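You operate a simulated robot arm through the tools that you are given. There is no shell and no other tool. Be economical: measure what you need, move in short steps, check, and stop when the job is done.

You run a simulated robot arm. Do the job below in one go: nothing can be reset, and whatever is moved stays where it is left.

## Task
Make room on the top of the short bench for the orange filter. At the end: the grey ribbed foam (marked "L 6") is on the lamp table; the orange filter stands where the grey ribbed foam stood; the wooden box (marked "L 13") stands where the blue cup stood; the blue cup is on the small wooden tray; whatever was shut is shut again. Leave all else as you found it, and nothing knocked over.
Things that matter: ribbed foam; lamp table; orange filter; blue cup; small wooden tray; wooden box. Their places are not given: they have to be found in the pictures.

The check looks at the end state, three seconds after you hand in, the way a careful person would. Anything else that was tipped, shoved, dropped, spilled or broken makes it a failure.

## Robot
A 6-joint arm with a two-finger parallel gripper, fixed in place. Base frame: the origin is at the foot of the arm, x ahead of it, y to its left, z up. Units: m, degrees, N and s.
Its first joint turns from -66.0 to 66.0 degrees. Payload 2.9 kg.
The TCP is the grasp point between the finger pads, 0.03 m short of the fingertips. In the tool frame z runs along the fingers and y along their closing line. Largest opening 0.11 m; finger width 0.02, thickness 0.01; the body of the gripper, 0.048 by 0.112 m, starts 0.055 m behind the TCP.
Orientation is told as [roll, pitch, yaw] about the base's x, y, z axes, in that order, counted from this pose: with the fingers straight down and closing along the base's y, the tool's x points along the base's -x, its y along +y and its z along -z.

## Interface
- The arm moves only by the tool jog_arm. Its argument "deltas" is a list of rows, each an object of numbers (a shift or turn left out is 0, a gripper value left out holds the last): "tx", "ty", "tz": the shift along the base's x, y, z in m; "ax", "ay", "az": the turn, a rotation vector about the base's x, y, z in rad; "jaw": the gripper command, from -1 (shut) to 1 (fully open), values between in proportion. In form: [{"tx": .., "ty": .., "tz": .., "ax": .., "ay": .., "az": .., "jaw": ..}, ...]. A call has 1 to 8 rows; each row is the pose to reach, as a shift and turn from the pose commanded when the call began. A row lasts 0.2 s, in which the tool goes at most 0.05 m and 8.6 degrees; a call with a longer step from one row to the next is refused whole, and so is a gripper value outside its range. Where a pose cannot be reached the arm comes as near as it can. A force on the tool above 40 N (or 10 N above the force at the start of the call, whichever is more), or a blocked arm, ends the call early, and 0.2 s more pass. The fingers move at their own pace (about 0.108 m/s each) and stop on an object; they squeeze with about 28 N. The grip force told is the motor's: it shows also when the fingers shut on nothing. Time passes only in rows, and 0.2 s behind the last, so rows that repeat a pose let the fingers close. It gives the time, the measured TCP pose, the force on the tool (base axes), the opening and the grip force at its end, in the units of the frame above (readings bear some noise), and new pictures: "views" is both (left out), scene, wrist or none.
- Cameras (640 x 400 px; columns grow to the right, rows downward): "scene" is fixed at [0.0561, 0.4342, 1.3583]; the picture's right is [-0.87, -0.49, 0.00], its down [-0.40, 0.71, -0.58] and it looks along [0.28, -0.51, -0.81] (base axes); focal length 293 px, centre (320, 200). "wrist" rides on the gripper at [-0.036, 0, -0.057] in the tool frame; the picture's right is [0.00, -1.00, 0.00], its down [0.97, 0.00, -0.24] and it looks along [0.24, 0.00, 0.97] (tool axes); focal length 218 px, centre (320, 200).
- pixel_to_xyz(camera, pixels): for up to 12 pixels [column, row] of the newest picture of that camera ("zoom" is the newest enlarged one), the place [x, y, z] in the base frame of the surface seen there, good to about 0.002 m. The clock stands still meanwhile.
- inspect(camera, box): a new picture of the part [left, top, right, bottom] of that camera's present view, enlarged. The clock stands still meanwhile.
- sign_off(): hands the job in; it is judged then, once.

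Keep the steps short. Do not move on a guess: measure, check each grasp and each placing, and mend mistakes. In all there are 80 turns and 120 pictures (those below and enlarged ones count). Leave the gripper open and the arm clear of the work at the hand-in unless told otherwise, and finish with a single line.

The tools are called after "Request:" as name(argument=value, ...) on one line, values as JSON. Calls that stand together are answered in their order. jog_arm: Moves the arm, as the interface text tells. Its arguments: {"type":"object","properties":{"deltas":{"type":"array","items":{"type":"object","properties":{"tx":{"type":"number"},"ty":{"type":"number"},"tz":{"type":"number"},"ax":{"type":"number"},"ay":{"type":"number"},"az":{"type":"number"},"jaw":{"type":"number"}}}},"views":{"type":"string","enum":["both","scene","wrist","none"]}},"required":["deltas"]} The other tools are called the same way: pixel_to_xyz (camera, pixels) gives the place of the surface under pixels of a picture; inspect (camera, box) takes an enlarged picture of a part of a camera's view; sign_off () hands the job in.

At the start:

```text
time_s: 0.0
position: [0.3721, 0.2536, 1.0416]
orientation: [-0.1, -0.1, -0.1]
ft_force: [0.6, -0.4, 0.0]
finger_gap: 0.11
finger_force: 0.2
```

scene: 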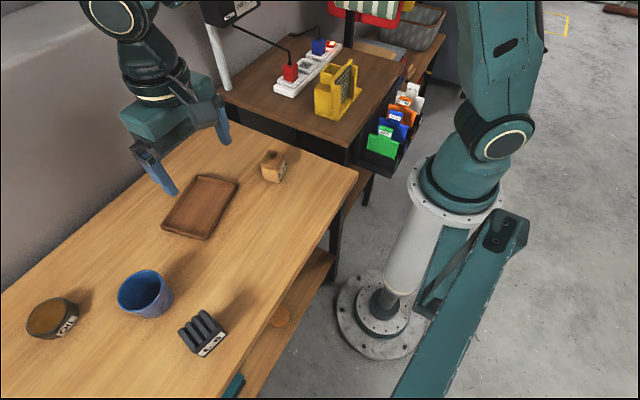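
wrist: 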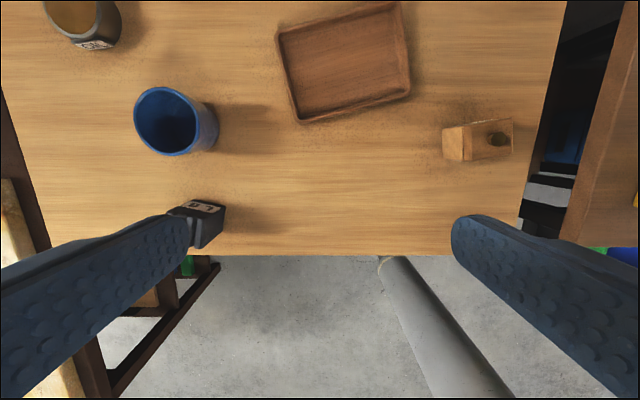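

I see the bench with a cup, tray, box, ribbed foam and a jar, and a second table with a power strip. I'll enlarge parts to find the labels, the lamp table and the orange filter.

Request:
inspect(camera="scene", box=[200, 0, 460, 162])

Request:
inspect(camera="scene", box=[140, 240, 360, 400])

Request:
inspect(camera="wrist", box=[0, 160, 240, 400])

Request:
inspect(camera="wrist", box=[430, 80, 640, 280])

Request:
pixel_to_xyz(camera="scene", pixels=[[300, 120], [340, 85], [383, 145], [405, 110], [280, 318], [273, 165], [200, 205], [145, 290], [203, 330], [52, 318], [235, 385], [380, 50]])

```text
2.46 times, centred on (330, 81) of scene
```

zoom: 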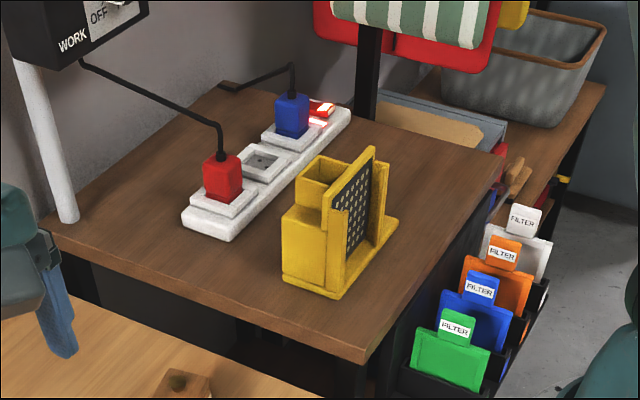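

```text
2.50 times, centred on (250, 320) of scene
```

zoom: 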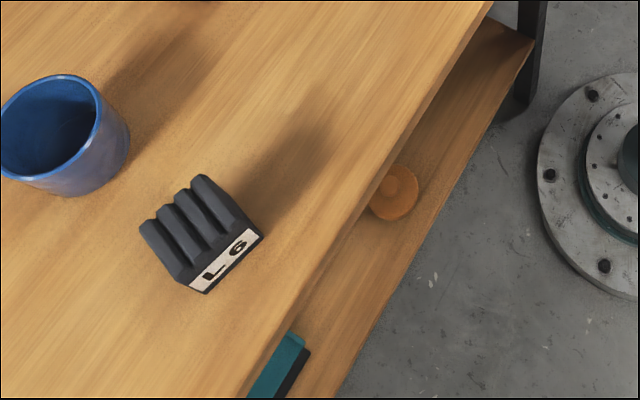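

```text
1.67 times, centred on (120, 280) of wrist
```

zoom: 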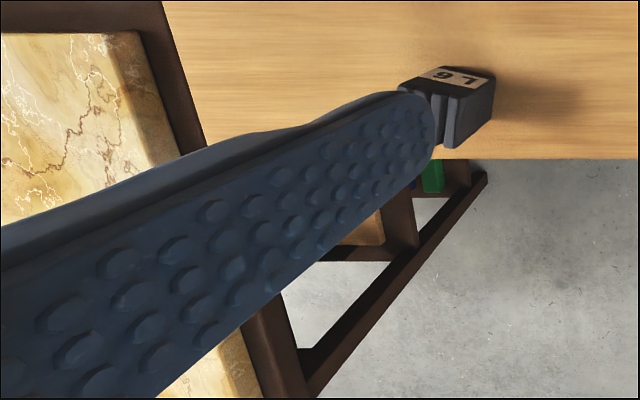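

```text
2.00 times, centred on (535, 180) of wrist
```

zoom: 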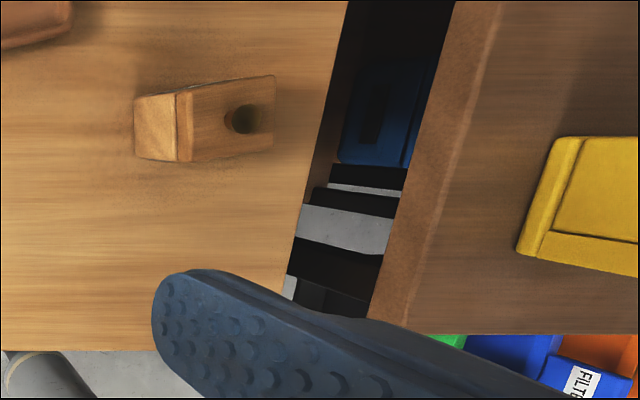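

```text
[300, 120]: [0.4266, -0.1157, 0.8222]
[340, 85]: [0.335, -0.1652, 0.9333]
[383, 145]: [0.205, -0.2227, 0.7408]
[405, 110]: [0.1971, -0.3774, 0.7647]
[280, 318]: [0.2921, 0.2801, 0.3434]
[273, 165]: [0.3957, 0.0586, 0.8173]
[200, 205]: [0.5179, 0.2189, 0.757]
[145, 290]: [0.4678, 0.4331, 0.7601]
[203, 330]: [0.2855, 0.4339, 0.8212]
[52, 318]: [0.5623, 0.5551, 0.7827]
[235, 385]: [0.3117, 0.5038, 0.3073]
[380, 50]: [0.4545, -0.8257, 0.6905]
```

The filters hang in a rack beside the power-strip table. A striped shade stands behind that table and there is a marble table to the left. I'll check which one carries the lamp by first tilting the tool to look left.

Request:
jog_arm(deltas=[{"ax": 0.14}, {"ax": 0.28}, {"ax": 0.42}, {"ax": 0.56}, {"ax": 0.7}, {"ax": 0.8}, {"ax": 0.9}], views="wrist")

Request:
inspect(camera="scene", box=[300, 0, 480, 112])

```text
time_s: 1.6
position: [0.3726, 0.254, 1.0413]
orientation: [51.8, 0.0, 0.0]
ft_force: [-0.3, 0.3, -0.5]
finger_gap: 0.1101
finger_force: 0.1
```

wrist: 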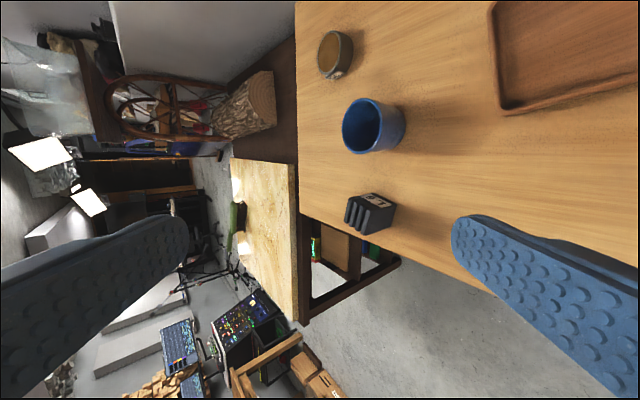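

```text
3.56 times, centred on (390, 56) of scene
```

zoom: 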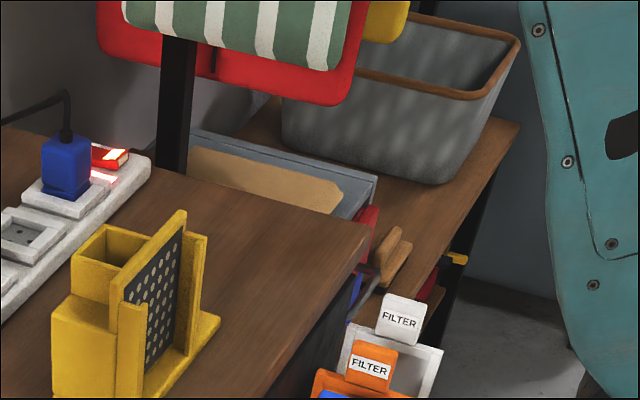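

The left table has no lamp on it that I can make out. I'll enlarge the marble table and then turn the other way.

Request:
inspect(camera="wrist", box=[180, 120, 420, 320])

Request:
jog_arm(deltas=[{"ax": -0.14}, {"ax": -0.28}, {"ax": -0.42}, {"ax": -0.56}, {"ax": -0.7}, {"ax": -0.84}, {"ax": -0.98}, {"ax": -1.1}], views="none")

Request:
jog_arm(deltas=[{"ax": -0.14}, {"ax": -0.28}, {"ax": -0.42}, {"ax": -0.56}], views="wrist")

```text
2.00 times, centred on (300, 220) of wrist
```

zoom: 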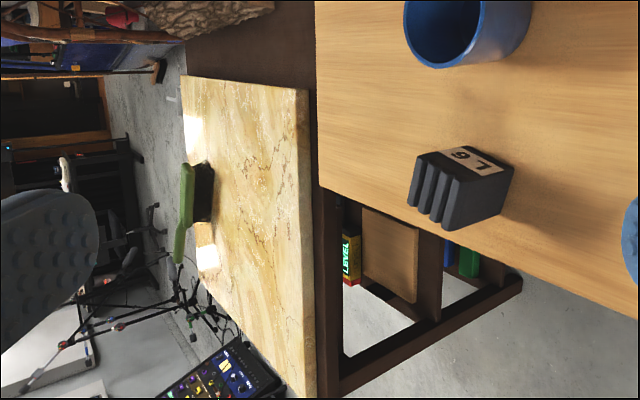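

```text
time_s: 3.4
position: [0.3713, 0.2534, 1.0399]
orientation: [-11.5, 0.0, 0.0]
ft_force: [0.1, 0.3, 0.0]
finger_gap: 0.1101
finger_force: 0.0
```

```text
time_s: 4.4
position: [0.3528, 0.2209, 1.008]
orientation: [-43.3, -0.2, 0.2]
ft_force: [0.4, -0.2, -0.1]
finger_gap: 0.1099
finger_force: 0.0
out of reach, approached as far as the arm can: row 3, 4
```

wrist: 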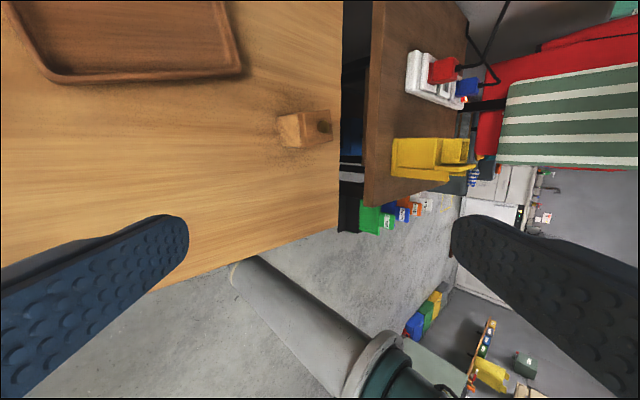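

On the marble table there is a green elongated thing that might be a bankers' lamp. On this side there is a striped thing. I'll enlarge this one and compare.

Request:
inspect(camera="wrist", box=[330, 0, 640, 240])

Request:
jog_arm(deltas=[{"ax": 0.14, "tz": 0.03}, {"ax": 0.28, "tz": 0.05}, {"ax": 0.42, "tz": 0.07}, {"ax": 0.56, "tz": 0.07, "ty": 0.02}, {"ax": 0.7, "tz": 0.07, "ty": 0.05}, {"ax": 0.84, "tz": 0.07, "ty": 0.1}, {"ax": 0.98, "tz": 0.07, "ty": 0.15}, {"ax": 1.1, "tz": 0.07, "ty": 0.2}], views="wrist")

```text
1.67 times, centred on (485, 120) of wrist
```

zoom: 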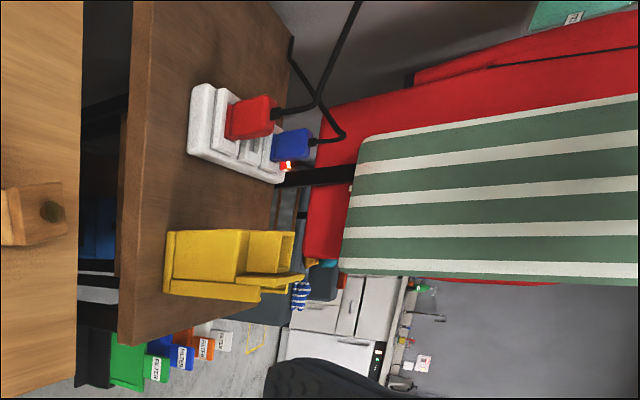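

```text
time_s: 6.2
position: [0.3535, 0.4237, 1.0796]
orientation: [19.6, 0.0, 0.0]
ft_force: [-0.1, 0.3, 0.4]
finger_gap: 0.1098
finger_force: 0.1
```

wrist: 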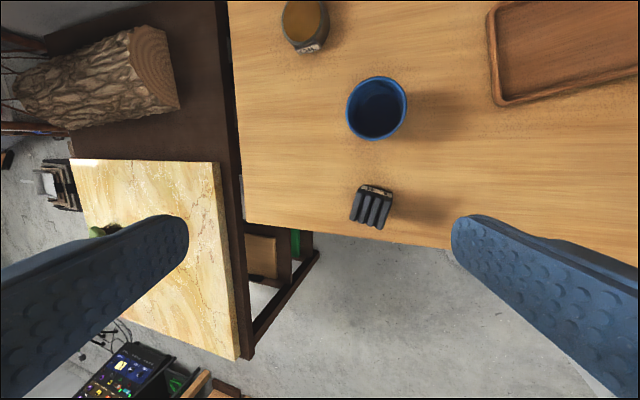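

I need a better view of the green thing on the marble table, so I'll tilt further left.

Request:
jog_arm(deltas=[{"ax": 0.14}, {"ax": 0.28}, {"ax": 0.42, "ty": 0.03}, {"ax": 0.56, "ty": 0.05}, {"ax": 0.7, "ty": 0.07}, {"ax": 0.7, "ty": 0.07}], views="wrist")

Request:
inspect(camera="wrist", box=[180, 80, 420, 320])

Request:
pixel_to_xyz(camera="wrist", pixels=[[300, 200], [320, 160], [320, 260]])

```text
time_s: 7.6
position: [0.3524, 0.4954, 1.0803]
orientation: [59.7, -0.1, 0.1]
ft_force: [-0.3, 0.1, 0.2]
finger_gap: 0.11
finger_force: 0.1
```

wrist: 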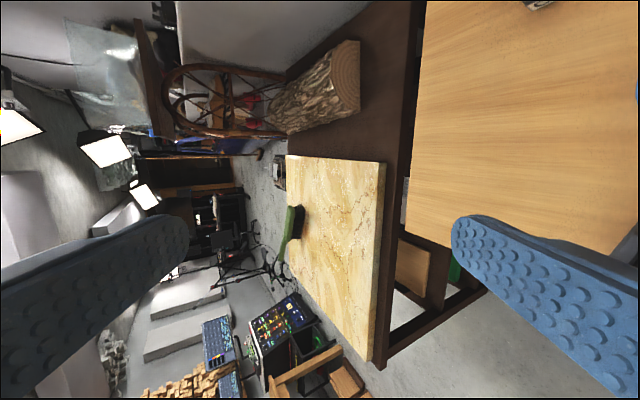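

```text
1.67 times, centred on (300, 200) of wrist
```

zoom: 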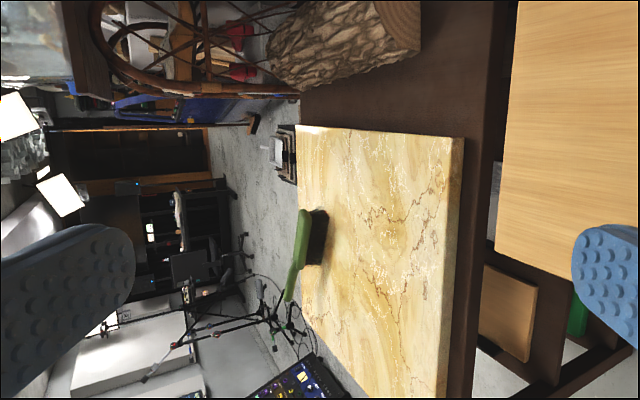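

```text
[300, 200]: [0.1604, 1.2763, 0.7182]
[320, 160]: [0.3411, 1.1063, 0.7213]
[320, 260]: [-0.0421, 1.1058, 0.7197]
```

It is a brush, so that isn't the lamp table. I'll go back level and to the right to view the power-strip table, the white post and the filter rack.

Request:
jog_arm(deltas=[{"ax": -0.14, "ty": -0.04}, {"ax": -0.28, "ty": -0.08}, {"ax": -0.42, "ty": -0.12}, {"ax": -0.56, "ty": -0.16}, {"ax": -0.7, "ty": -0.2}, {"ax": -0.84, "ty": -0.25}, {"ax": -0.98, "ty": -0.3}, {"ax": -1.04, "ty": -0.35}], views="none")

Request:
jog_arm(deltas=[{"ty": -0.04, "tz": 0.02}, {"ty": -0.08, "tz": 0.04}, {"ty": -0.12, "tz": 0.05}, {"ty": -0.16, "tz": 0.05}, {"ty": -0.2, "tz": 0.05}], views="both")

```text
time_s: 9.4
position: [0.3505, 0.1437, 1.077]
orientation: [0.0, 0.1, 0.0]
ft_force: [-0.2, -0.2, 0.4]
finger_gap: 0.1098
finger_force: 0.1
```

```text
time_s: 10.6
position: [0.3479, -0.0579, 1.1282]
orientation: [0.1, 0.1, 0.0]
ft_force: [0.4, -0.8, 0.8]
finger_gap: 0.11
finger_force: 0.0
```

scene: 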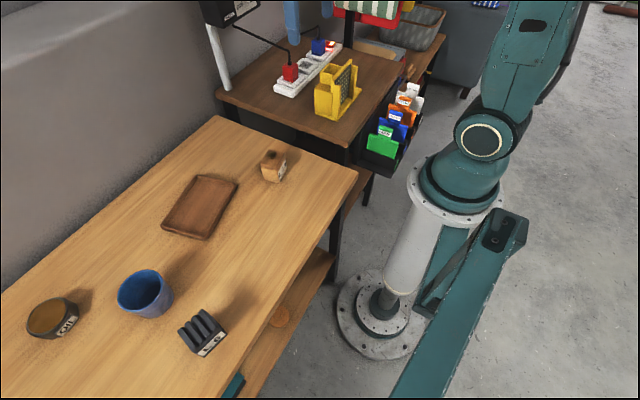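
wrist: 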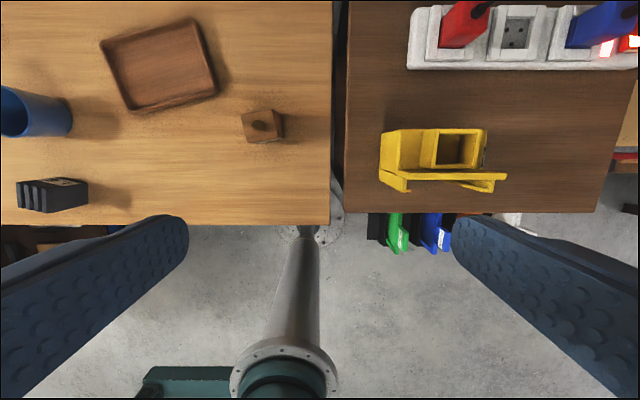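

Now I'll read labels and measure the main surfaces.

Request:
inspect(camera="scene", box=[240, 135, 310, 195])

Request:
inspect(camera="scene", box=[200, 0, 300, 70])

Request:
inspect(camera="wrist", box=[360, 100, 560, 270])

Request:
inspect(camera="scene", box=[300, 50, 440, 180])

Request:
pixel_to_xyz(camera="wrist", pixels=[[280, 60], [370, 100], [337, 210], [337, 20], [155, 65], [262, 125], [350, 205], [620, 130], [600, 205], [50, 195], [440, 180], [450, 135]])

```text
6.67 times, centred on (275, 165) of scene
```

zoom: 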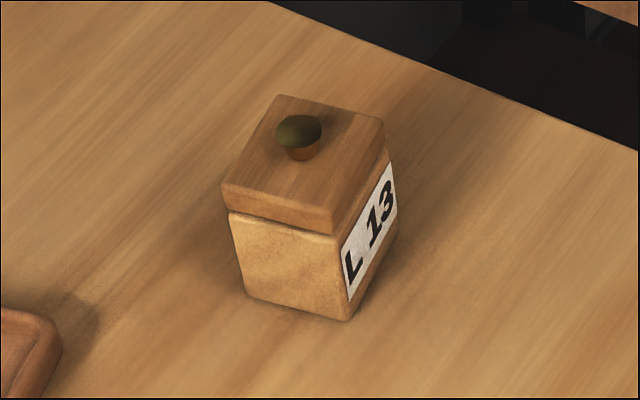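

```text
5.71 times, centred on (250, 35) of scene
```

zoom: 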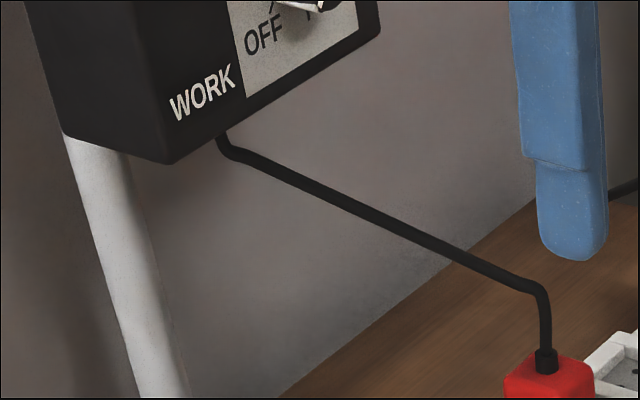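

```text
2.35 times, centred on (460, 185) of wrist
```

zoom: 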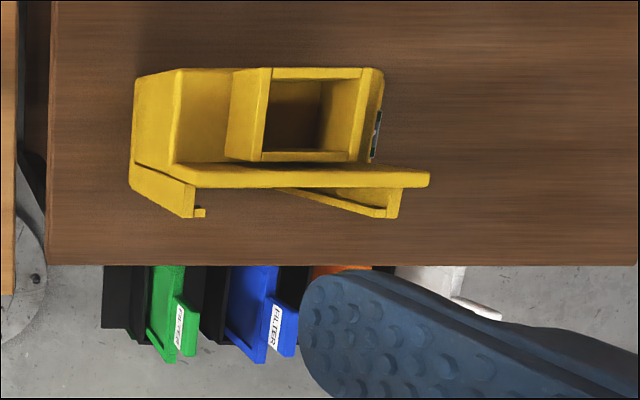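

```text
3.08 times, centred on (370, 115) of scene
```

zoom: 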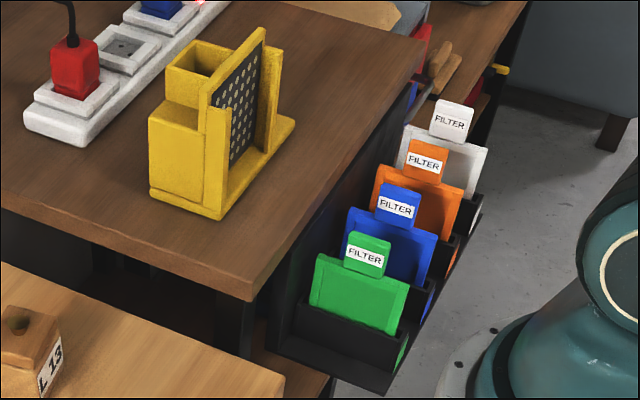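

```text
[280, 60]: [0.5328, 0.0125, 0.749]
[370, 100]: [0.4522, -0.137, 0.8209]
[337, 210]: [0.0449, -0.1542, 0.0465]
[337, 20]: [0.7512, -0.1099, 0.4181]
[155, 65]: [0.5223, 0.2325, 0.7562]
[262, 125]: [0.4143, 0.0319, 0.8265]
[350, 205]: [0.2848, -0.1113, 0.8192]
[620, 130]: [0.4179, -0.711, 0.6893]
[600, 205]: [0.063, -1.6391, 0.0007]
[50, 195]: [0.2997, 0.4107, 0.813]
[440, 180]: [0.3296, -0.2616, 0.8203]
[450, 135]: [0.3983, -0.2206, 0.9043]
```

The wooden box is L 13. The white post with the "WORK" switch may belong to a work lamp, so I'll tilt up to look toward the wall and verify.

Request:
jog_arm(deltas=[{"ay": -0.14}, {"ay": -0.28}, {"ay": -0.42}, {"ay": -0.56}, {"ay": -0.7}, {"ay": -0.84}, {"ay": -0.98}, {"ay": -1.1}], views="wrist")

```text
time_s: 12.4
position: [0.3626, -0.0609, 1.1375]
orientation: [0.1, -62.9, 0.0]
ft_force: [-1.3, -0.8, -0.8]
finger_gap: 0.1096
finger_force: 0.1
out of reach, approached as far as the arm can: row 8
```

wrist: 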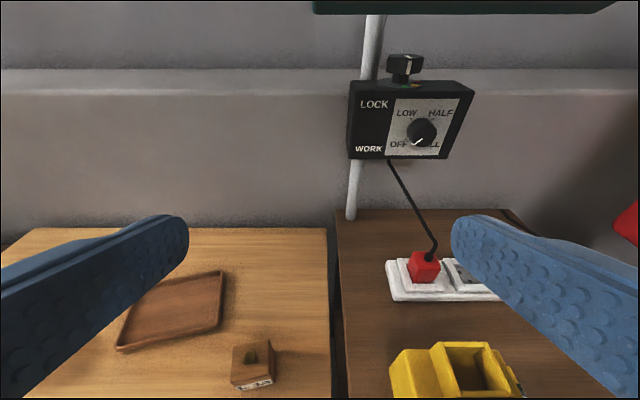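

A lamp on a post with dimmer stands on this table, so it is the lamp table. I'll zoom on the control box and the lamp.

Request:
inspect(camera="wrist", box=[300, 0, 500, 180])

Request:
pixel_to_xyz(camera="wrist", pixels=[[350, 210], [360, 100], [430, 10], [440, 150], [430, 230], [455, 100], [320, 5], [590, 8]])

Request:
pixel_to_xyz(camera="scene", pixels=[[411, 87], [404, 103], [398, 128], [405, 122], [395, 117], [386, 132], [380, 148], [412, 115], [416, 103], [378, 165], [362, 160], [390, 105]])

Request:
inspect(camera="scene", box=[355, 70, 435, 170])

```text
2.22 times, centred on (400, 90) of wrist
```

zoom: 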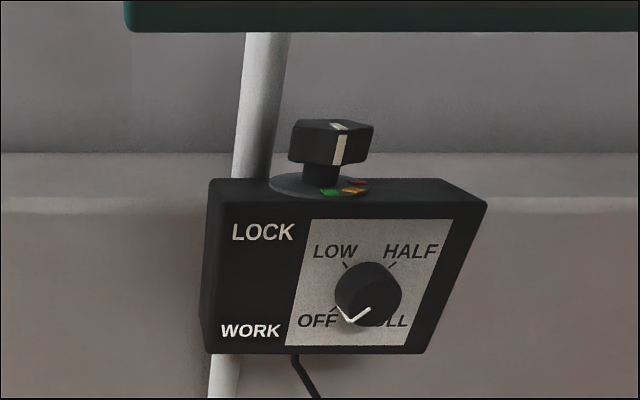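

```text
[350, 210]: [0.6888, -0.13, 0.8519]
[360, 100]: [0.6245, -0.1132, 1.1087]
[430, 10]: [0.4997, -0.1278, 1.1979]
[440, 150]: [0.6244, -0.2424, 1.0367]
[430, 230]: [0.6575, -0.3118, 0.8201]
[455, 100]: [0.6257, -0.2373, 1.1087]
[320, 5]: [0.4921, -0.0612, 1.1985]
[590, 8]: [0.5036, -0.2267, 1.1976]
```

```text
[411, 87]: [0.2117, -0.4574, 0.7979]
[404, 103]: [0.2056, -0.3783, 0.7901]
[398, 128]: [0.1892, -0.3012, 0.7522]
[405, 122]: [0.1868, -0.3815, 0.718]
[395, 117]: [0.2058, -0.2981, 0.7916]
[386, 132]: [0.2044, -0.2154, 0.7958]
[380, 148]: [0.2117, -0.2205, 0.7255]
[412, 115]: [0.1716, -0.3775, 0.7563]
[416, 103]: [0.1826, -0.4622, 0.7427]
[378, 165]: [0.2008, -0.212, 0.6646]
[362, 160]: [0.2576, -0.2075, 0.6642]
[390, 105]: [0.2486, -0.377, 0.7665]
```

```text
4.00 times, centred on (395, 120) of scene
```

zoom: 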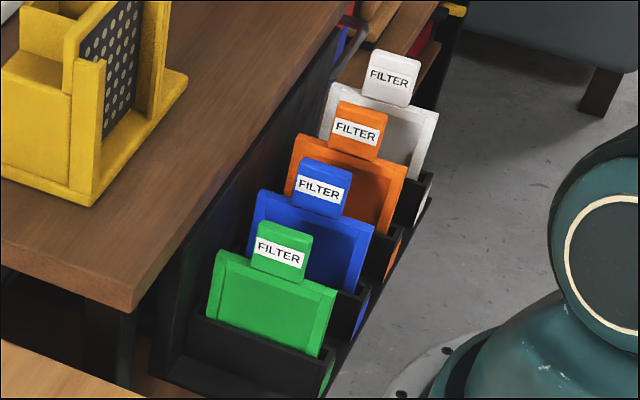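

The lamp's shade overhangs at z≈1.2 above the table. I need its extent to avoid the arm striking it, so I'll back off and lower with the tilt held.

Request:
jog_arm(deltas=[{"tx": -0.03, "tz": -0.03, "ty": 0.02}, {"tx": -0.06, "tz": -0.06, "ty": 0.04}, {"tx": -0.08, "tz": -0.09, "ty": 0.06}, {"tx": -0.08, "tz": -0.11, "ty": 0.08, "ay": -0.12}, {"tx": -0.08, "tz": -0.11, "ty": 0.08, "ay": -0.24}], views="wrist")

```text
time_s: 13.6
position: [0.4283, 0.0615, 1.105]
orientation: [0.1, -76.8, 0.1]
ft_force: [0.7, -1.1, 1.2]
finger_gap: 0.1099
finger_force: 0.0
out of reach, approached as far as the arm can: row 1, 2, 3, 4, 5
```

wrist: 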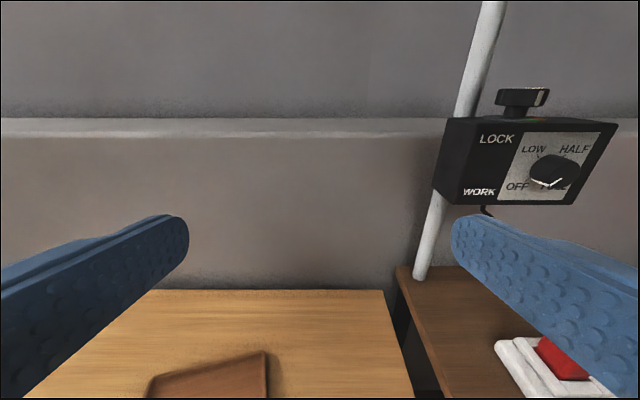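

I'll turn the view right to see the shade.

Request:
jog_arm(deltas=[{"az": -0.14, "tx": -0.03, "ay": 0.1}, {"az": -0.28, "tx": -0.06, "ay": 0.2}, {"az": -0.42, "tx": -0.09, "ay": 0.2}, {"az": -0.56, "tx": -0.12, "ay": 0.2}, {"az": -0.7, "tx": -0.12, "ay": 0.2}], views="both")

```text
refused: row 1 steps farther than a row can; nothing moved
```

Request:
jog_arm(deltas=[{"az": -0.1, "ay": 0.1, "tx": -0.02}, {"az": -0.2, "ay": 0.2, "tx": -0.04}, {"az": -0.3, "ay": 0.25, "tx": -0.06}, {"az": -0.4, "ay": 0.25, "tx": -0.08}, {"az": -0.5, "ay": 0.25, "tx": -0.08}, {"az": -0.6, "ay": 0.25, "tx": -0.08}], views="both")

```text
time_s: 15.0
position: [0.348, 0.0578, 1.1018]
orientation: [-9.2, -62.9, -26.0]
ft_force: [0.6, -0.3, 0.3]
finger_gap: 0.11
finger_force: 0.1
```

scene: 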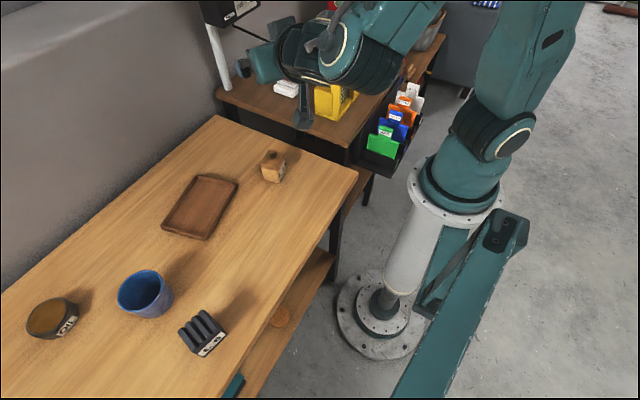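
wrist: 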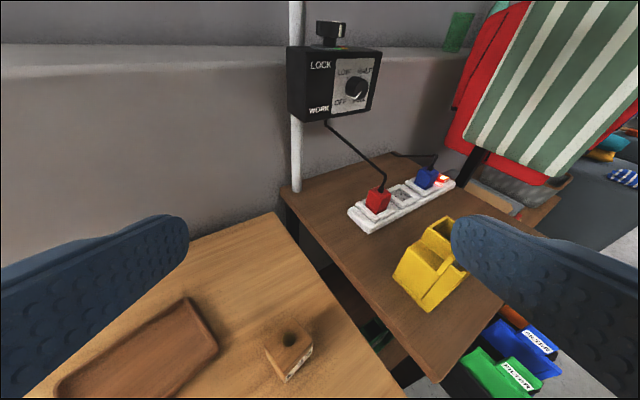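

I'll tilt further up to see the shade's extent.

Request:
jog_arm(deltas=[{"ay": -0.12, "ax": -0.06, "tz": -0.02}, {"ay": -0.24, "ax": -0.12, "tz": -0.04}, {"ay": -0.36, "ax": -0.18, "tz": -0.06}, {"ay": -0.48, "ax": -0.24, "tz": -0.08}], views="wrist")

```text
time_s: 16.0
position: [0.3276, 0.0744, 0.9979]
orientation: [0.3, -86.9, -37.7]
ft_force: [-0.5, -0.3, 0.6]
finger_gap: 0.11
finger_force: 0.0
out of reach, approached as far as the arm can: row 2, 3, 4
```

wrist: 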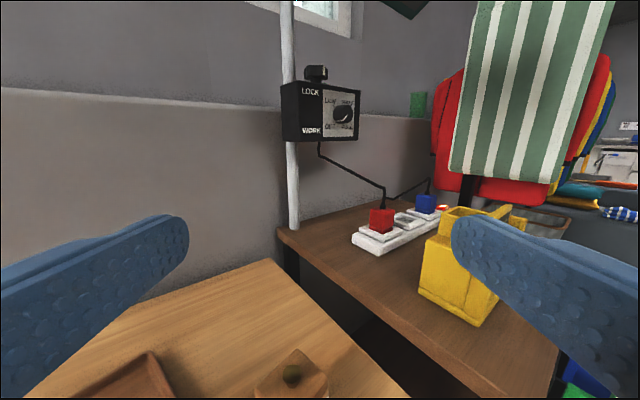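

Request:
pixel_to_xyz(camera="wrist", pixels=[[405, 8], [410, 16], [390, 5], [420, 5], [400, 2], [385, 1], [424, 1]])

Request:
inspect(camera="wrist", box=[340, 0, 480, 60])

```text
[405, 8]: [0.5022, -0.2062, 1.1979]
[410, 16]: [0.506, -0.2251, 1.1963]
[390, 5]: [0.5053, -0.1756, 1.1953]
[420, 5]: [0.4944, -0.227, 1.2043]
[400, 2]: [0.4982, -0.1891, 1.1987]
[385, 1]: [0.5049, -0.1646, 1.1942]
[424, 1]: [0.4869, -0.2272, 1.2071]
```

```text
4.57 times, centred on (410, 30) of wrist
```

zoom: 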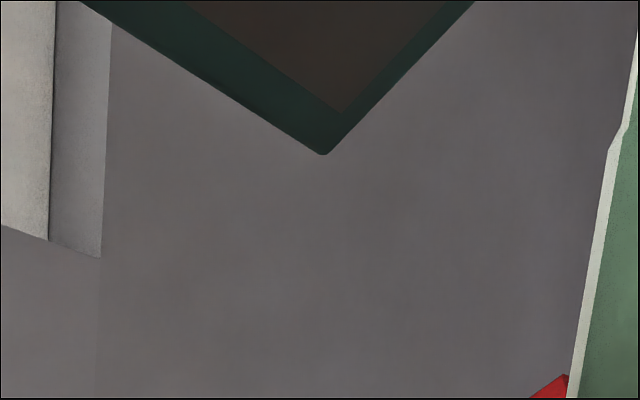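

The shade is a tilted panel with its lowest corner at (0.506, -0.225, 1.196), rising toward me. I'll stay low and short of x≈0.45 there. Now I'll return the tool upright: yaw first, raising and moving left.

Request:
jog_arm(deltas=[{"az": 0.12, "tz": 0.02, "ty": 0.02}, {"az": 0.24, "tz": 0.04, "ty": 0.04}, {"az": 0.36, "tz": 0.06, "ty": 0.08}, {"az": 0.48, "tz": 0.08, "ty": 0.12}, {"az": 0.58, "tz": 0.1, "ty": 0.16}, {"az": 0.658, "tz": 0.1, "ty": 0.2}], views="none")

Request:
jog_arm(deltas=[{"ay": 0.14, "ty": 0.03}, {"ay": 0.28, "ty": 0.06}, {"ay": 0.42, "ty": 0.09}, {"ay": 0.56, "ty": 0.12}, {"ay": 0.7, "ty": 0.15}, {"ay": 0.84, "ty": 0.15}, {"ay": 0.98, "ty": 0.15}, {"ay": 1.12, "ty": 0.15}], views="none")

```text
time_s: 17.4
position: [0.3862, 0.2416, 1.0938]
orientation: [-0.2, -86.8, 0.7]
ft_force: [-0.2, -0.3, 0.1]
finger_gap: 0.11
finger_force: 0.0
out of reach, approached as far as the arm can: row 1, 2, 3, 4, 5, 6
```

```text
time_s: 19.2
position: [0.3849, 0.3939, 1.0907]
orientation: [0.3, -22.5, 0.0]
ft_force: [0.3, 1.2, -0.7]
finger_gap: 0.11
finger_force: 0.1
out of reach, approached as far as the arm can: row 1, 2, 3, 4, 5
```

Request:
jog_arm(deltas=[{"ay": 0.14, "tx": -0.03}, {"ay": 0.28, "tx": -0.06, "tz": -0.03}, {"ay": 0.393, "tx": -0.08, "tz": -0.06, "ty": 0.02}], views="both")

```text
time_s: 20.0
position: [0.3053, 0.4131, 1.0313]
orientation: [0.2, 0.0, 0.0]
ft_force: [-0.3, -0.3, -0.2]
finger_gap: 0.1102
finger_force: 0.0
```

scene: 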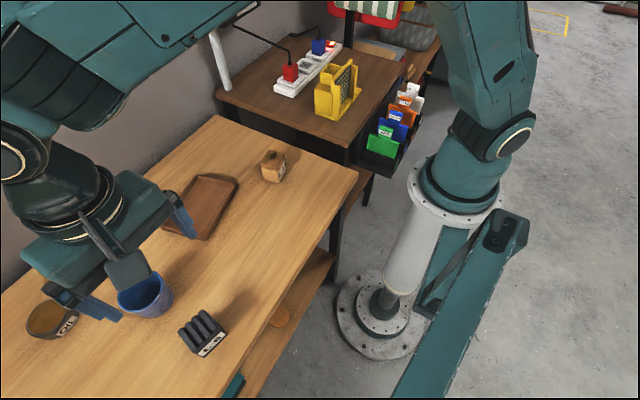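
wrist: 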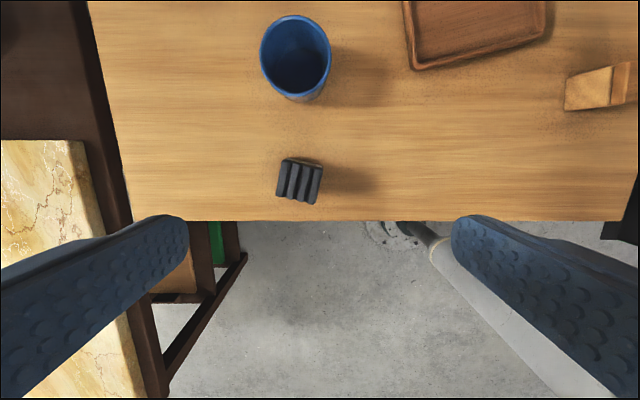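

Nearly straight-down view of the foam. I'll measure the foam, cup and tray.

Request:
inspect(camera="wrist", box=[250, 130, 360, 230])

Request:
pixel_to_xyz(camera="wrist", pixels=[[284, 160], [322, 167], [279, 195], [312, 202], [302, 162], [298, 180], [296, 18], [262, 55], [330, 55], [296, 98], [296, 60], [340, 200]])

Request:
pixel_to_xyz(camera="scene", pixels=[[190, 323], [206, 311], [226, 333], [200, 356], [178, 334], [212, 345], [118, 290], [171, 290], [145, 316], [145, 272], [150, 320], [180, 180]])

```text
4.00 times, centred on (305, 180) of wrist
```

zoom: 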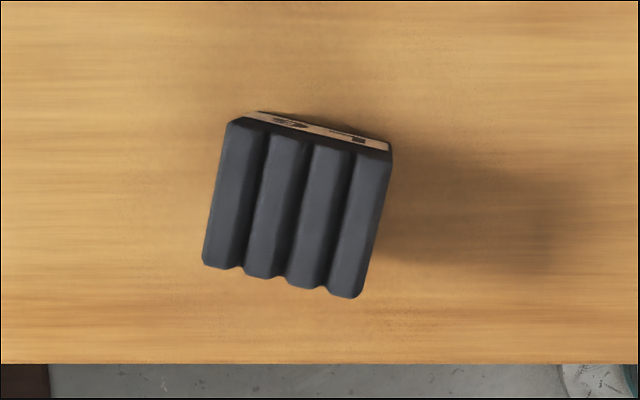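

```text
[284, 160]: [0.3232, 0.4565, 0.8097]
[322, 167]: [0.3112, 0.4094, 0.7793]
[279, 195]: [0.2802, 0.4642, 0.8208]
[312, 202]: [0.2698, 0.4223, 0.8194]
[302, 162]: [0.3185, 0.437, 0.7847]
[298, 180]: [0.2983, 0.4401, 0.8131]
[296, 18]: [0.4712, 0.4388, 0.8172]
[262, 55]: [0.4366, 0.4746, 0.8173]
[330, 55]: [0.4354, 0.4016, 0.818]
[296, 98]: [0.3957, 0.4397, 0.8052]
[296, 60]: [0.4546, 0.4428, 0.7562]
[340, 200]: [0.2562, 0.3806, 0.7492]
```

```text
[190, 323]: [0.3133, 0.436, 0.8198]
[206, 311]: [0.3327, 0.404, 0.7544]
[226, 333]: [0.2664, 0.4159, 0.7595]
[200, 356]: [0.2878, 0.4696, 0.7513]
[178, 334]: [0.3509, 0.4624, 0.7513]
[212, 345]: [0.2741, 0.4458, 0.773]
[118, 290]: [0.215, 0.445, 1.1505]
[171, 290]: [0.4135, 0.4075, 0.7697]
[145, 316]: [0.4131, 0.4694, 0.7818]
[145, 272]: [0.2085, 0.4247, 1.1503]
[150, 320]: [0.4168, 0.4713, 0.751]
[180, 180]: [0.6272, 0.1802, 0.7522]
```

Foam: top at z=0.821, centre about (0.297, 0.439), turned about -12°; bench at 0.750. Next I'll measure the free room on the lamp table, and enlarge it.

Request:
inspect(camera="scene", box=[200, 20, 420, 160])

Request:
pixel_to_xyz(camera="scene", pixels=[[316, 112], [331, 119], [361, 92], [316, 92], [332, 100], [348, 145], [220, 92], [404, 60], [276, 92], [290, 97], [336, 122], [362, 97]])

Request:
jog_arm(deltas=[{"az": -0.1, "tx": -0.004, "ty": 0.013, "tz": -0.04}, {"az": -0.21, "tx": -0.008, "ty": 0.026, "tz": -0.08}, {"az": -0.21, "tx": -0.008, "ty": 0.026, "tz": -0.12}], views="wrist")

```text
2.86 times, centred on (310, 90) of scene
```

zoom: 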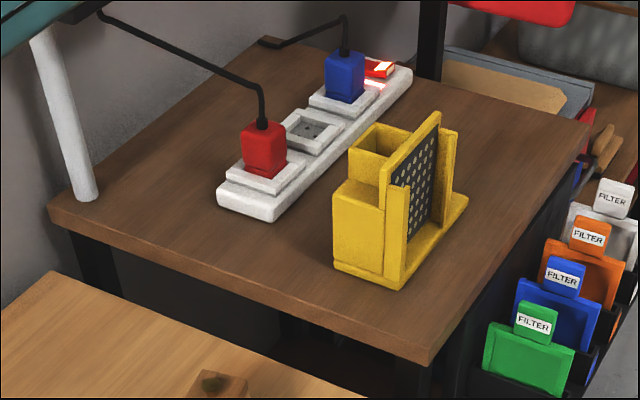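

```text
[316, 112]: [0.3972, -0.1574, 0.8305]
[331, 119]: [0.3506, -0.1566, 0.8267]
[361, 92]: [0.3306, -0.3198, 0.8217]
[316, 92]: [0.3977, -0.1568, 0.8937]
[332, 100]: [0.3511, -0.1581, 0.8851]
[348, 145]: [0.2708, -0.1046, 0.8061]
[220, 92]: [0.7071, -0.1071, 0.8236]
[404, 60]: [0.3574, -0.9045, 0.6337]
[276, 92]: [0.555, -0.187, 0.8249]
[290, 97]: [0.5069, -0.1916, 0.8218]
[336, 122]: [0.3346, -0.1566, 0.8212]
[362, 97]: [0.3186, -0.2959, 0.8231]
```

```text
time_s: 20.8
position: [0.2965, 0.4367, 0.9113]
orientation: [0.3, -0.1, -12.1]
ft_force: [0.7, 0.0, 0.3]
finger_gap: 0.11
finger_force: 0.1
```

wrist: 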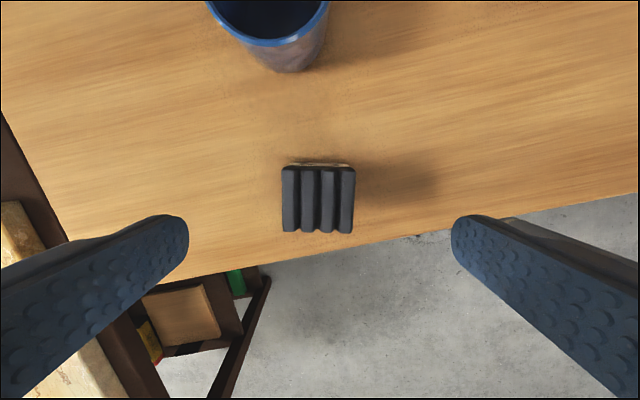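

Wrist view shows the foam centred between the fingers (columns 282–355). I'll descend to z≈0.79 and check before closing.

Request:
jog_arm(deltas=[{"tz": -0.04, "ty": 0.001}, {"tz": -0.08, "ty": 0.001}, {"tz": -0.121, "ty": 0.001}], views="both")

Request:
pixel_to_xyz(camera="scene", pixels=[[380, 72], [370, 80], [390, 75], [395, 68], [370, 60], [380, 57], [365, 100], [355, 70]])

```text
time_s: 21.6
position: [0.2956, 0.4385, 0.7893]
orientation: [0.3, -0.1, -11.9]
ft_force: [0.3, 0.6, -0.3]
finger_gap: 0.1099
finger_force: 0.2
```

scene: 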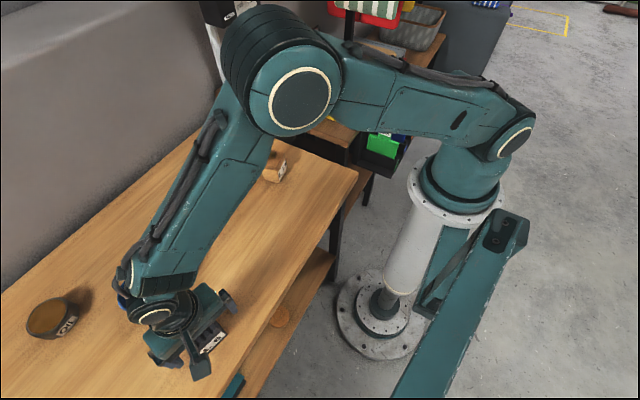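
wrist: 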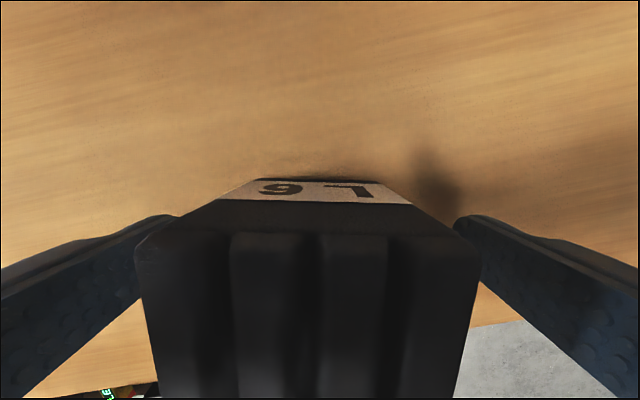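

```text
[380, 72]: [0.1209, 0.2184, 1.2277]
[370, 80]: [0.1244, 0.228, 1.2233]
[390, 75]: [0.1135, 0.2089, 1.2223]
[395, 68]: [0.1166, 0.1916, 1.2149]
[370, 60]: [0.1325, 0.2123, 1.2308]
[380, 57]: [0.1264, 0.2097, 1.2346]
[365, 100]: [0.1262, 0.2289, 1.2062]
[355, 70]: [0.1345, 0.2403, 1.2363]
```

Foam sits between the fingers. Closing.

Request:
jog_arm(deltas=[{"jaw": -1}, {"jaw": -1}, {"jaw": -1}], views="none")

Request:
jog_arm(deltas=[{"tz": 0.03}, {"tz": 0.07}, {"tz": 0.12}, {"tz": 0.17}, {"tz": 0.22}], views="both")

```text
time_s: 22.4
position: [0.2964, 0.4367, 0.7895]
orientation: [0.2, -0.1, -12.0]
ft_force: [-0.6, -0.1, 0.4]
finger_gap: 0.0534
finger_force: 28.2
```

```text
time_s: 23.6
position: [0.2937, 0.4393, 1.0105]
orientation: [0.2, 0.0, -12.1]
ft_force: [0.5, -0.4, -0.5]
finger_gap: 0.0536
finger_force: 28.4
```

scene: 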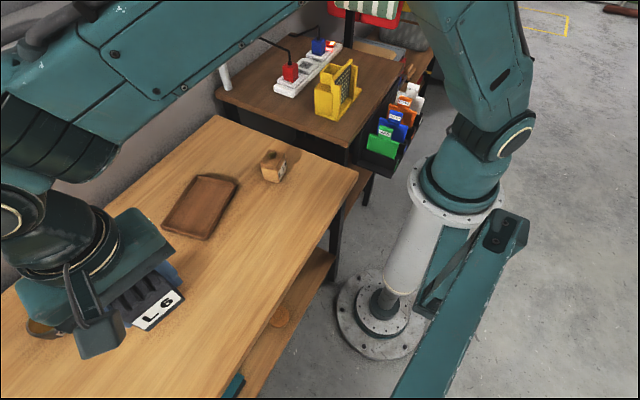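
wrist: 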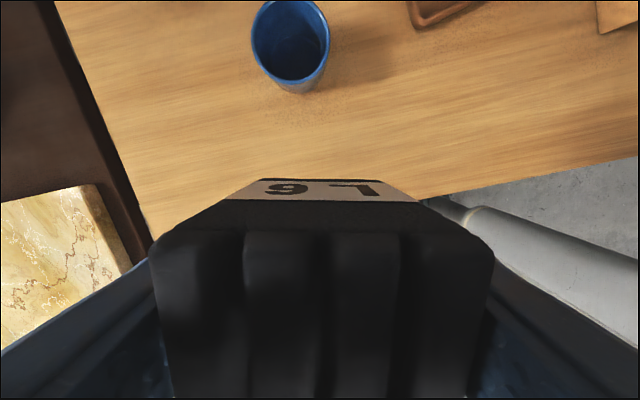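

Gripped (gap 0.053). Now I'll measure candidate spots on the lamp table.

Request:
pixel_to_xyz(camera="scene", pixels=[[380, 72], [370, 80], [390, 70], [395, 68], [370, 60], [360, 55], [365, 97], [353, 62], [345, 58], [400, 63], [375, 95], [340, 47]])

Request:
jog_arm(deltas=[{"tz": 0.02, "ty": -0.045}, {"tz": 0.03, "ty": -0.09}, {"tz": 0.03, "ty": -0.135}, {"tz": 0.03, "ty": -0.18}, {"tz": 0.03, "ty": -0.225}, {"tz": 0.03, "ty": -0.27}, {"tz": 0.03, "ty": -0.315}, {"tz": 0.03, "ty": -0.36}], views="wrist")

```text
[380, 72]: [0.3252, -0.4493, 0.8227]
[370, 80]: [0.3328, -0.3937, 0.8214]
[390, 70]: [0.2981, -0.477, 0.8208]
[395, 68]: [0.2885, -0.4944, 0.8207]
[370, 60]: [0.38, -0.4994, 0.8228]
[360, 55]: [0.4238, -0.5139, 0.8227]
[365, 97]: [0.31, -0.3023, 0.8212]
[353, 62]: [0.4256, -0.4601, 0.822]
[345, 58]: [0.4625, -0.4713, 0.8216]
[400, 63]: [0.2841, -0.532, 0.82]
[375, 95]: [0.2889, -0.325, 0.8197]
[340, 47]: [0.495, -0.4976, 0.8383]
```

```text
time_s: 25.4
position: [0.2968, 0.081, 1.0352]
orientation: [0.3, -0.1, -11.9]
ft_force: [-0.2, -0.4, 0.1]
finger_gap: 0.0537
finger_force: 28.4
```

wrist: 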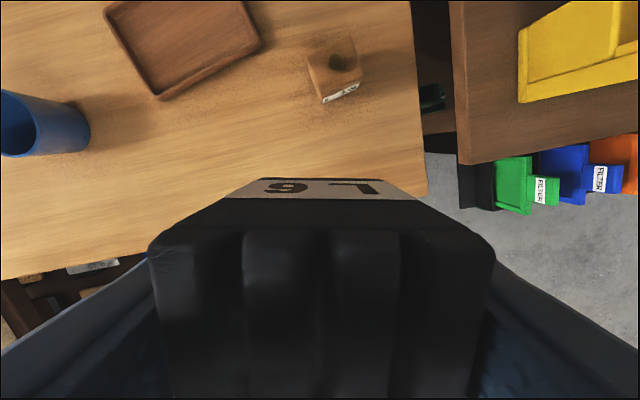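

Free area around (0.36, -0.43, 0.821). I'll swing there at z≈1.035.

Request:
jog_arm(deltas=[{"ty": -0.048}, {"ty": -0.096}, {"ty": -0.144, "tx": 0.005}, {"ty": -0.192, "tx": 0.01}, {"ty": -0.24, "tx": 0.02}, {"ty": -0.288, "tx": 0.03}, {"ty": -0.334, "tx": 0.04}, {"ty": -0.38, "tx": 0.05}], views="both")

```text
time_s: 27.2
position: [0.348, -0.2989, 1.0422]
orientation: [0.4, -0.2, -12.1]
ft_force: [0.4, 0.1, -0.2]
finger_gap: 0.0534
finger_force: 27.6
```

scene: 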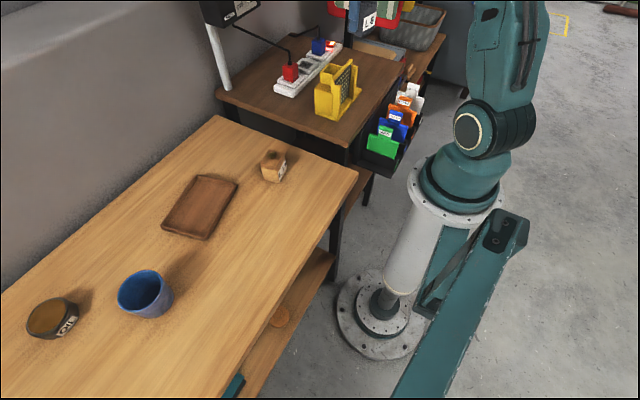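
wrist: 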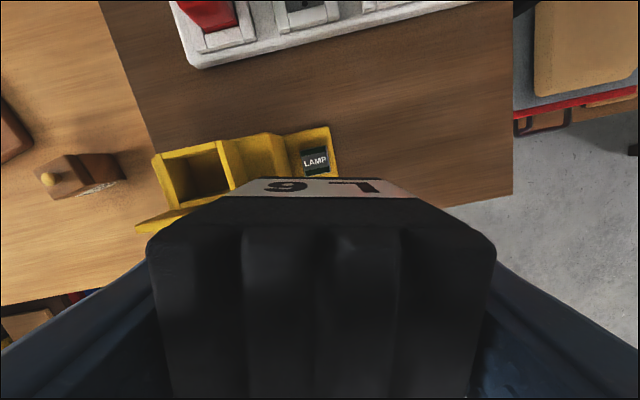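

The yellow device is labelled "LAMP", so this is the lamp table. I'll go on to (0.36, -0.43).

Request:
jog_arm(deltas=[{"ty": -0.045, "tx": 0.004}, {"ty": -0.09, "tx": 0.008}, {"ty": -0.13, "tx": 0.012}, {"ty": -0.13, "tx": 0.012, "tz": -0.04}, {"ty": -0.13, "tx": 0.012, "tz": -0.08}], views="both")

```text
time_s: 28.4
position: [0.3602, -0.4287, 0.961]
orientation: [0.3, -0.1, -12.0]
ft_force: [0.3, -0.3, 0.5]
finger_gap: 0.0534
finger_force: 27.5
```

scene: 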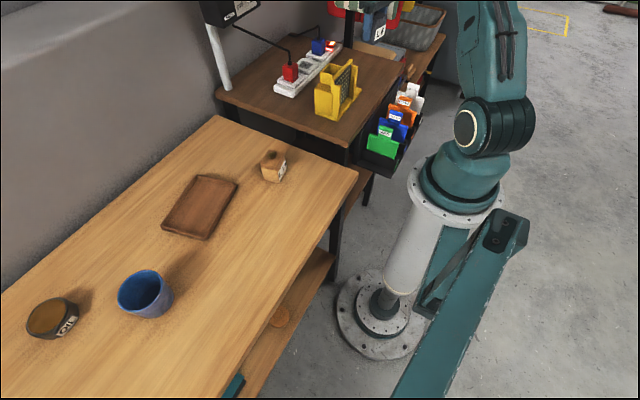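
wrist: 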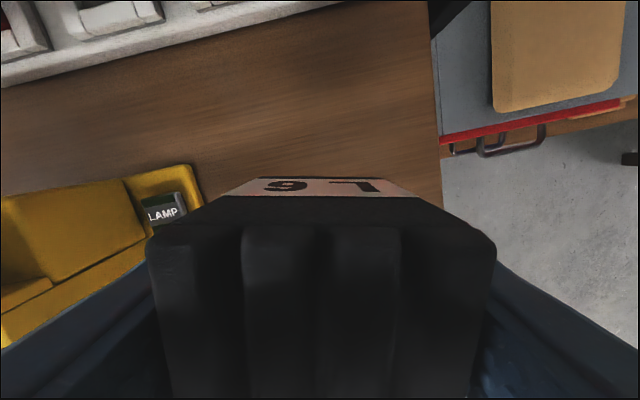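

I'll measure the lamp's right edge and the table's right edge from here.

Request:
pixel_to_xyz(camera="wrist", pixels=[[195, 170], [203, 195], [440, 150], [437, 100], [250, 150], [150, 250], [185, 205]])

```text
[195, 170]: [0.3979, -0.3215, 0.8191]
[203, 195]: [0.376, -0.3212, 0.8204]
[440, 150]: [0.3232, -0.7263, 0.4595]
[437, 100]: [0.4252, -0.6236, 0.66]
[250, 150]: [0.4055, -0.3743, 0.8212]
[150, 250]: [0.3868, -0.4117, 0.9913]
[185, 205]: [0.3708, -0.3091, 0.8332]
```

Clear on both sides. Lowering to TCP z≈0.861 (same height above the surface as at the grasp).

Request:
jog_arm(deltas=[{"tz": -0.04}, {"tz": -0.08}, {"tz": -0.095}, {"tz": -0.1}], views="none")

Request:
jog_arm(deltas=[{"jaw": -0.2}, {"jaw": 0.6}, {"jaw": 0.8}], views="wrist")

```text
time_s: 29.4
position: [0.3586, -0.4322, 0.8606]
orientation: [0.4, -0.1, -12.0]
ft_force: [-0.4, -0.3, -0.6]
finger_gap: 0.0533
finger_force: 28.2
```

```text
time_s: 30.2
position: [0.3589, -0.4312, 0.8621]
orientation: [0.2, -0.2, -12.0]
ft_force: [0.4, -0.6, 0.3]
finger_gap: 0.099
finger_force: 0.1
```

wrist: 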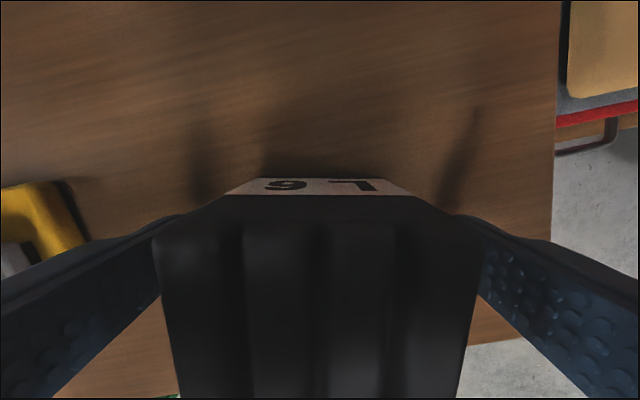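

Released and standing. I'll rise straight up and look.

Request:
jog_arm(deltas=[{"tz": 0.03}, {"tz": 0.07}, {"tz": 0.12}, {"tz": 0.16}, {"tz": 0.16, "tx": -0.04, "az": 0.1}, {"tz": 0.16, "tx": -0.08, "az": 0.21}], views="both")

```text
time_s: 31.6
position: [0.2789, -0.4295, 1.0195]
orientation: [0.2, -0.1, 0.1]
ft_force: [-0.6, -0.1, -0.4]
finger_gap: 0.0991
finger_force: 0.1
```

scene: 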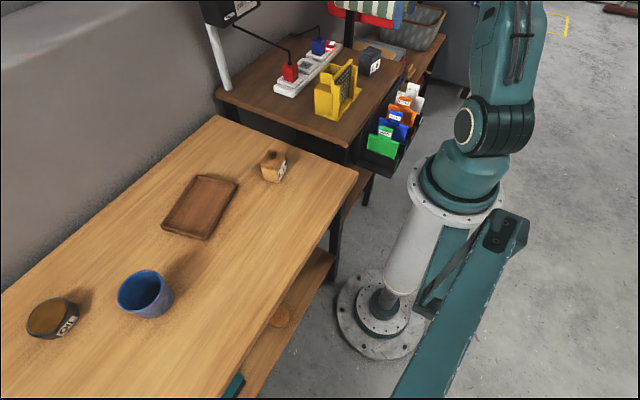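
wrist: 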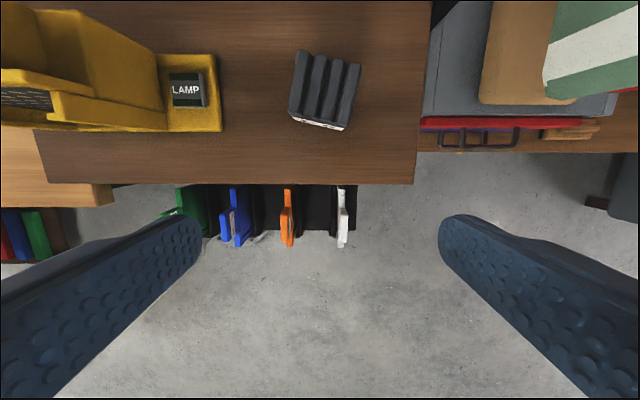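

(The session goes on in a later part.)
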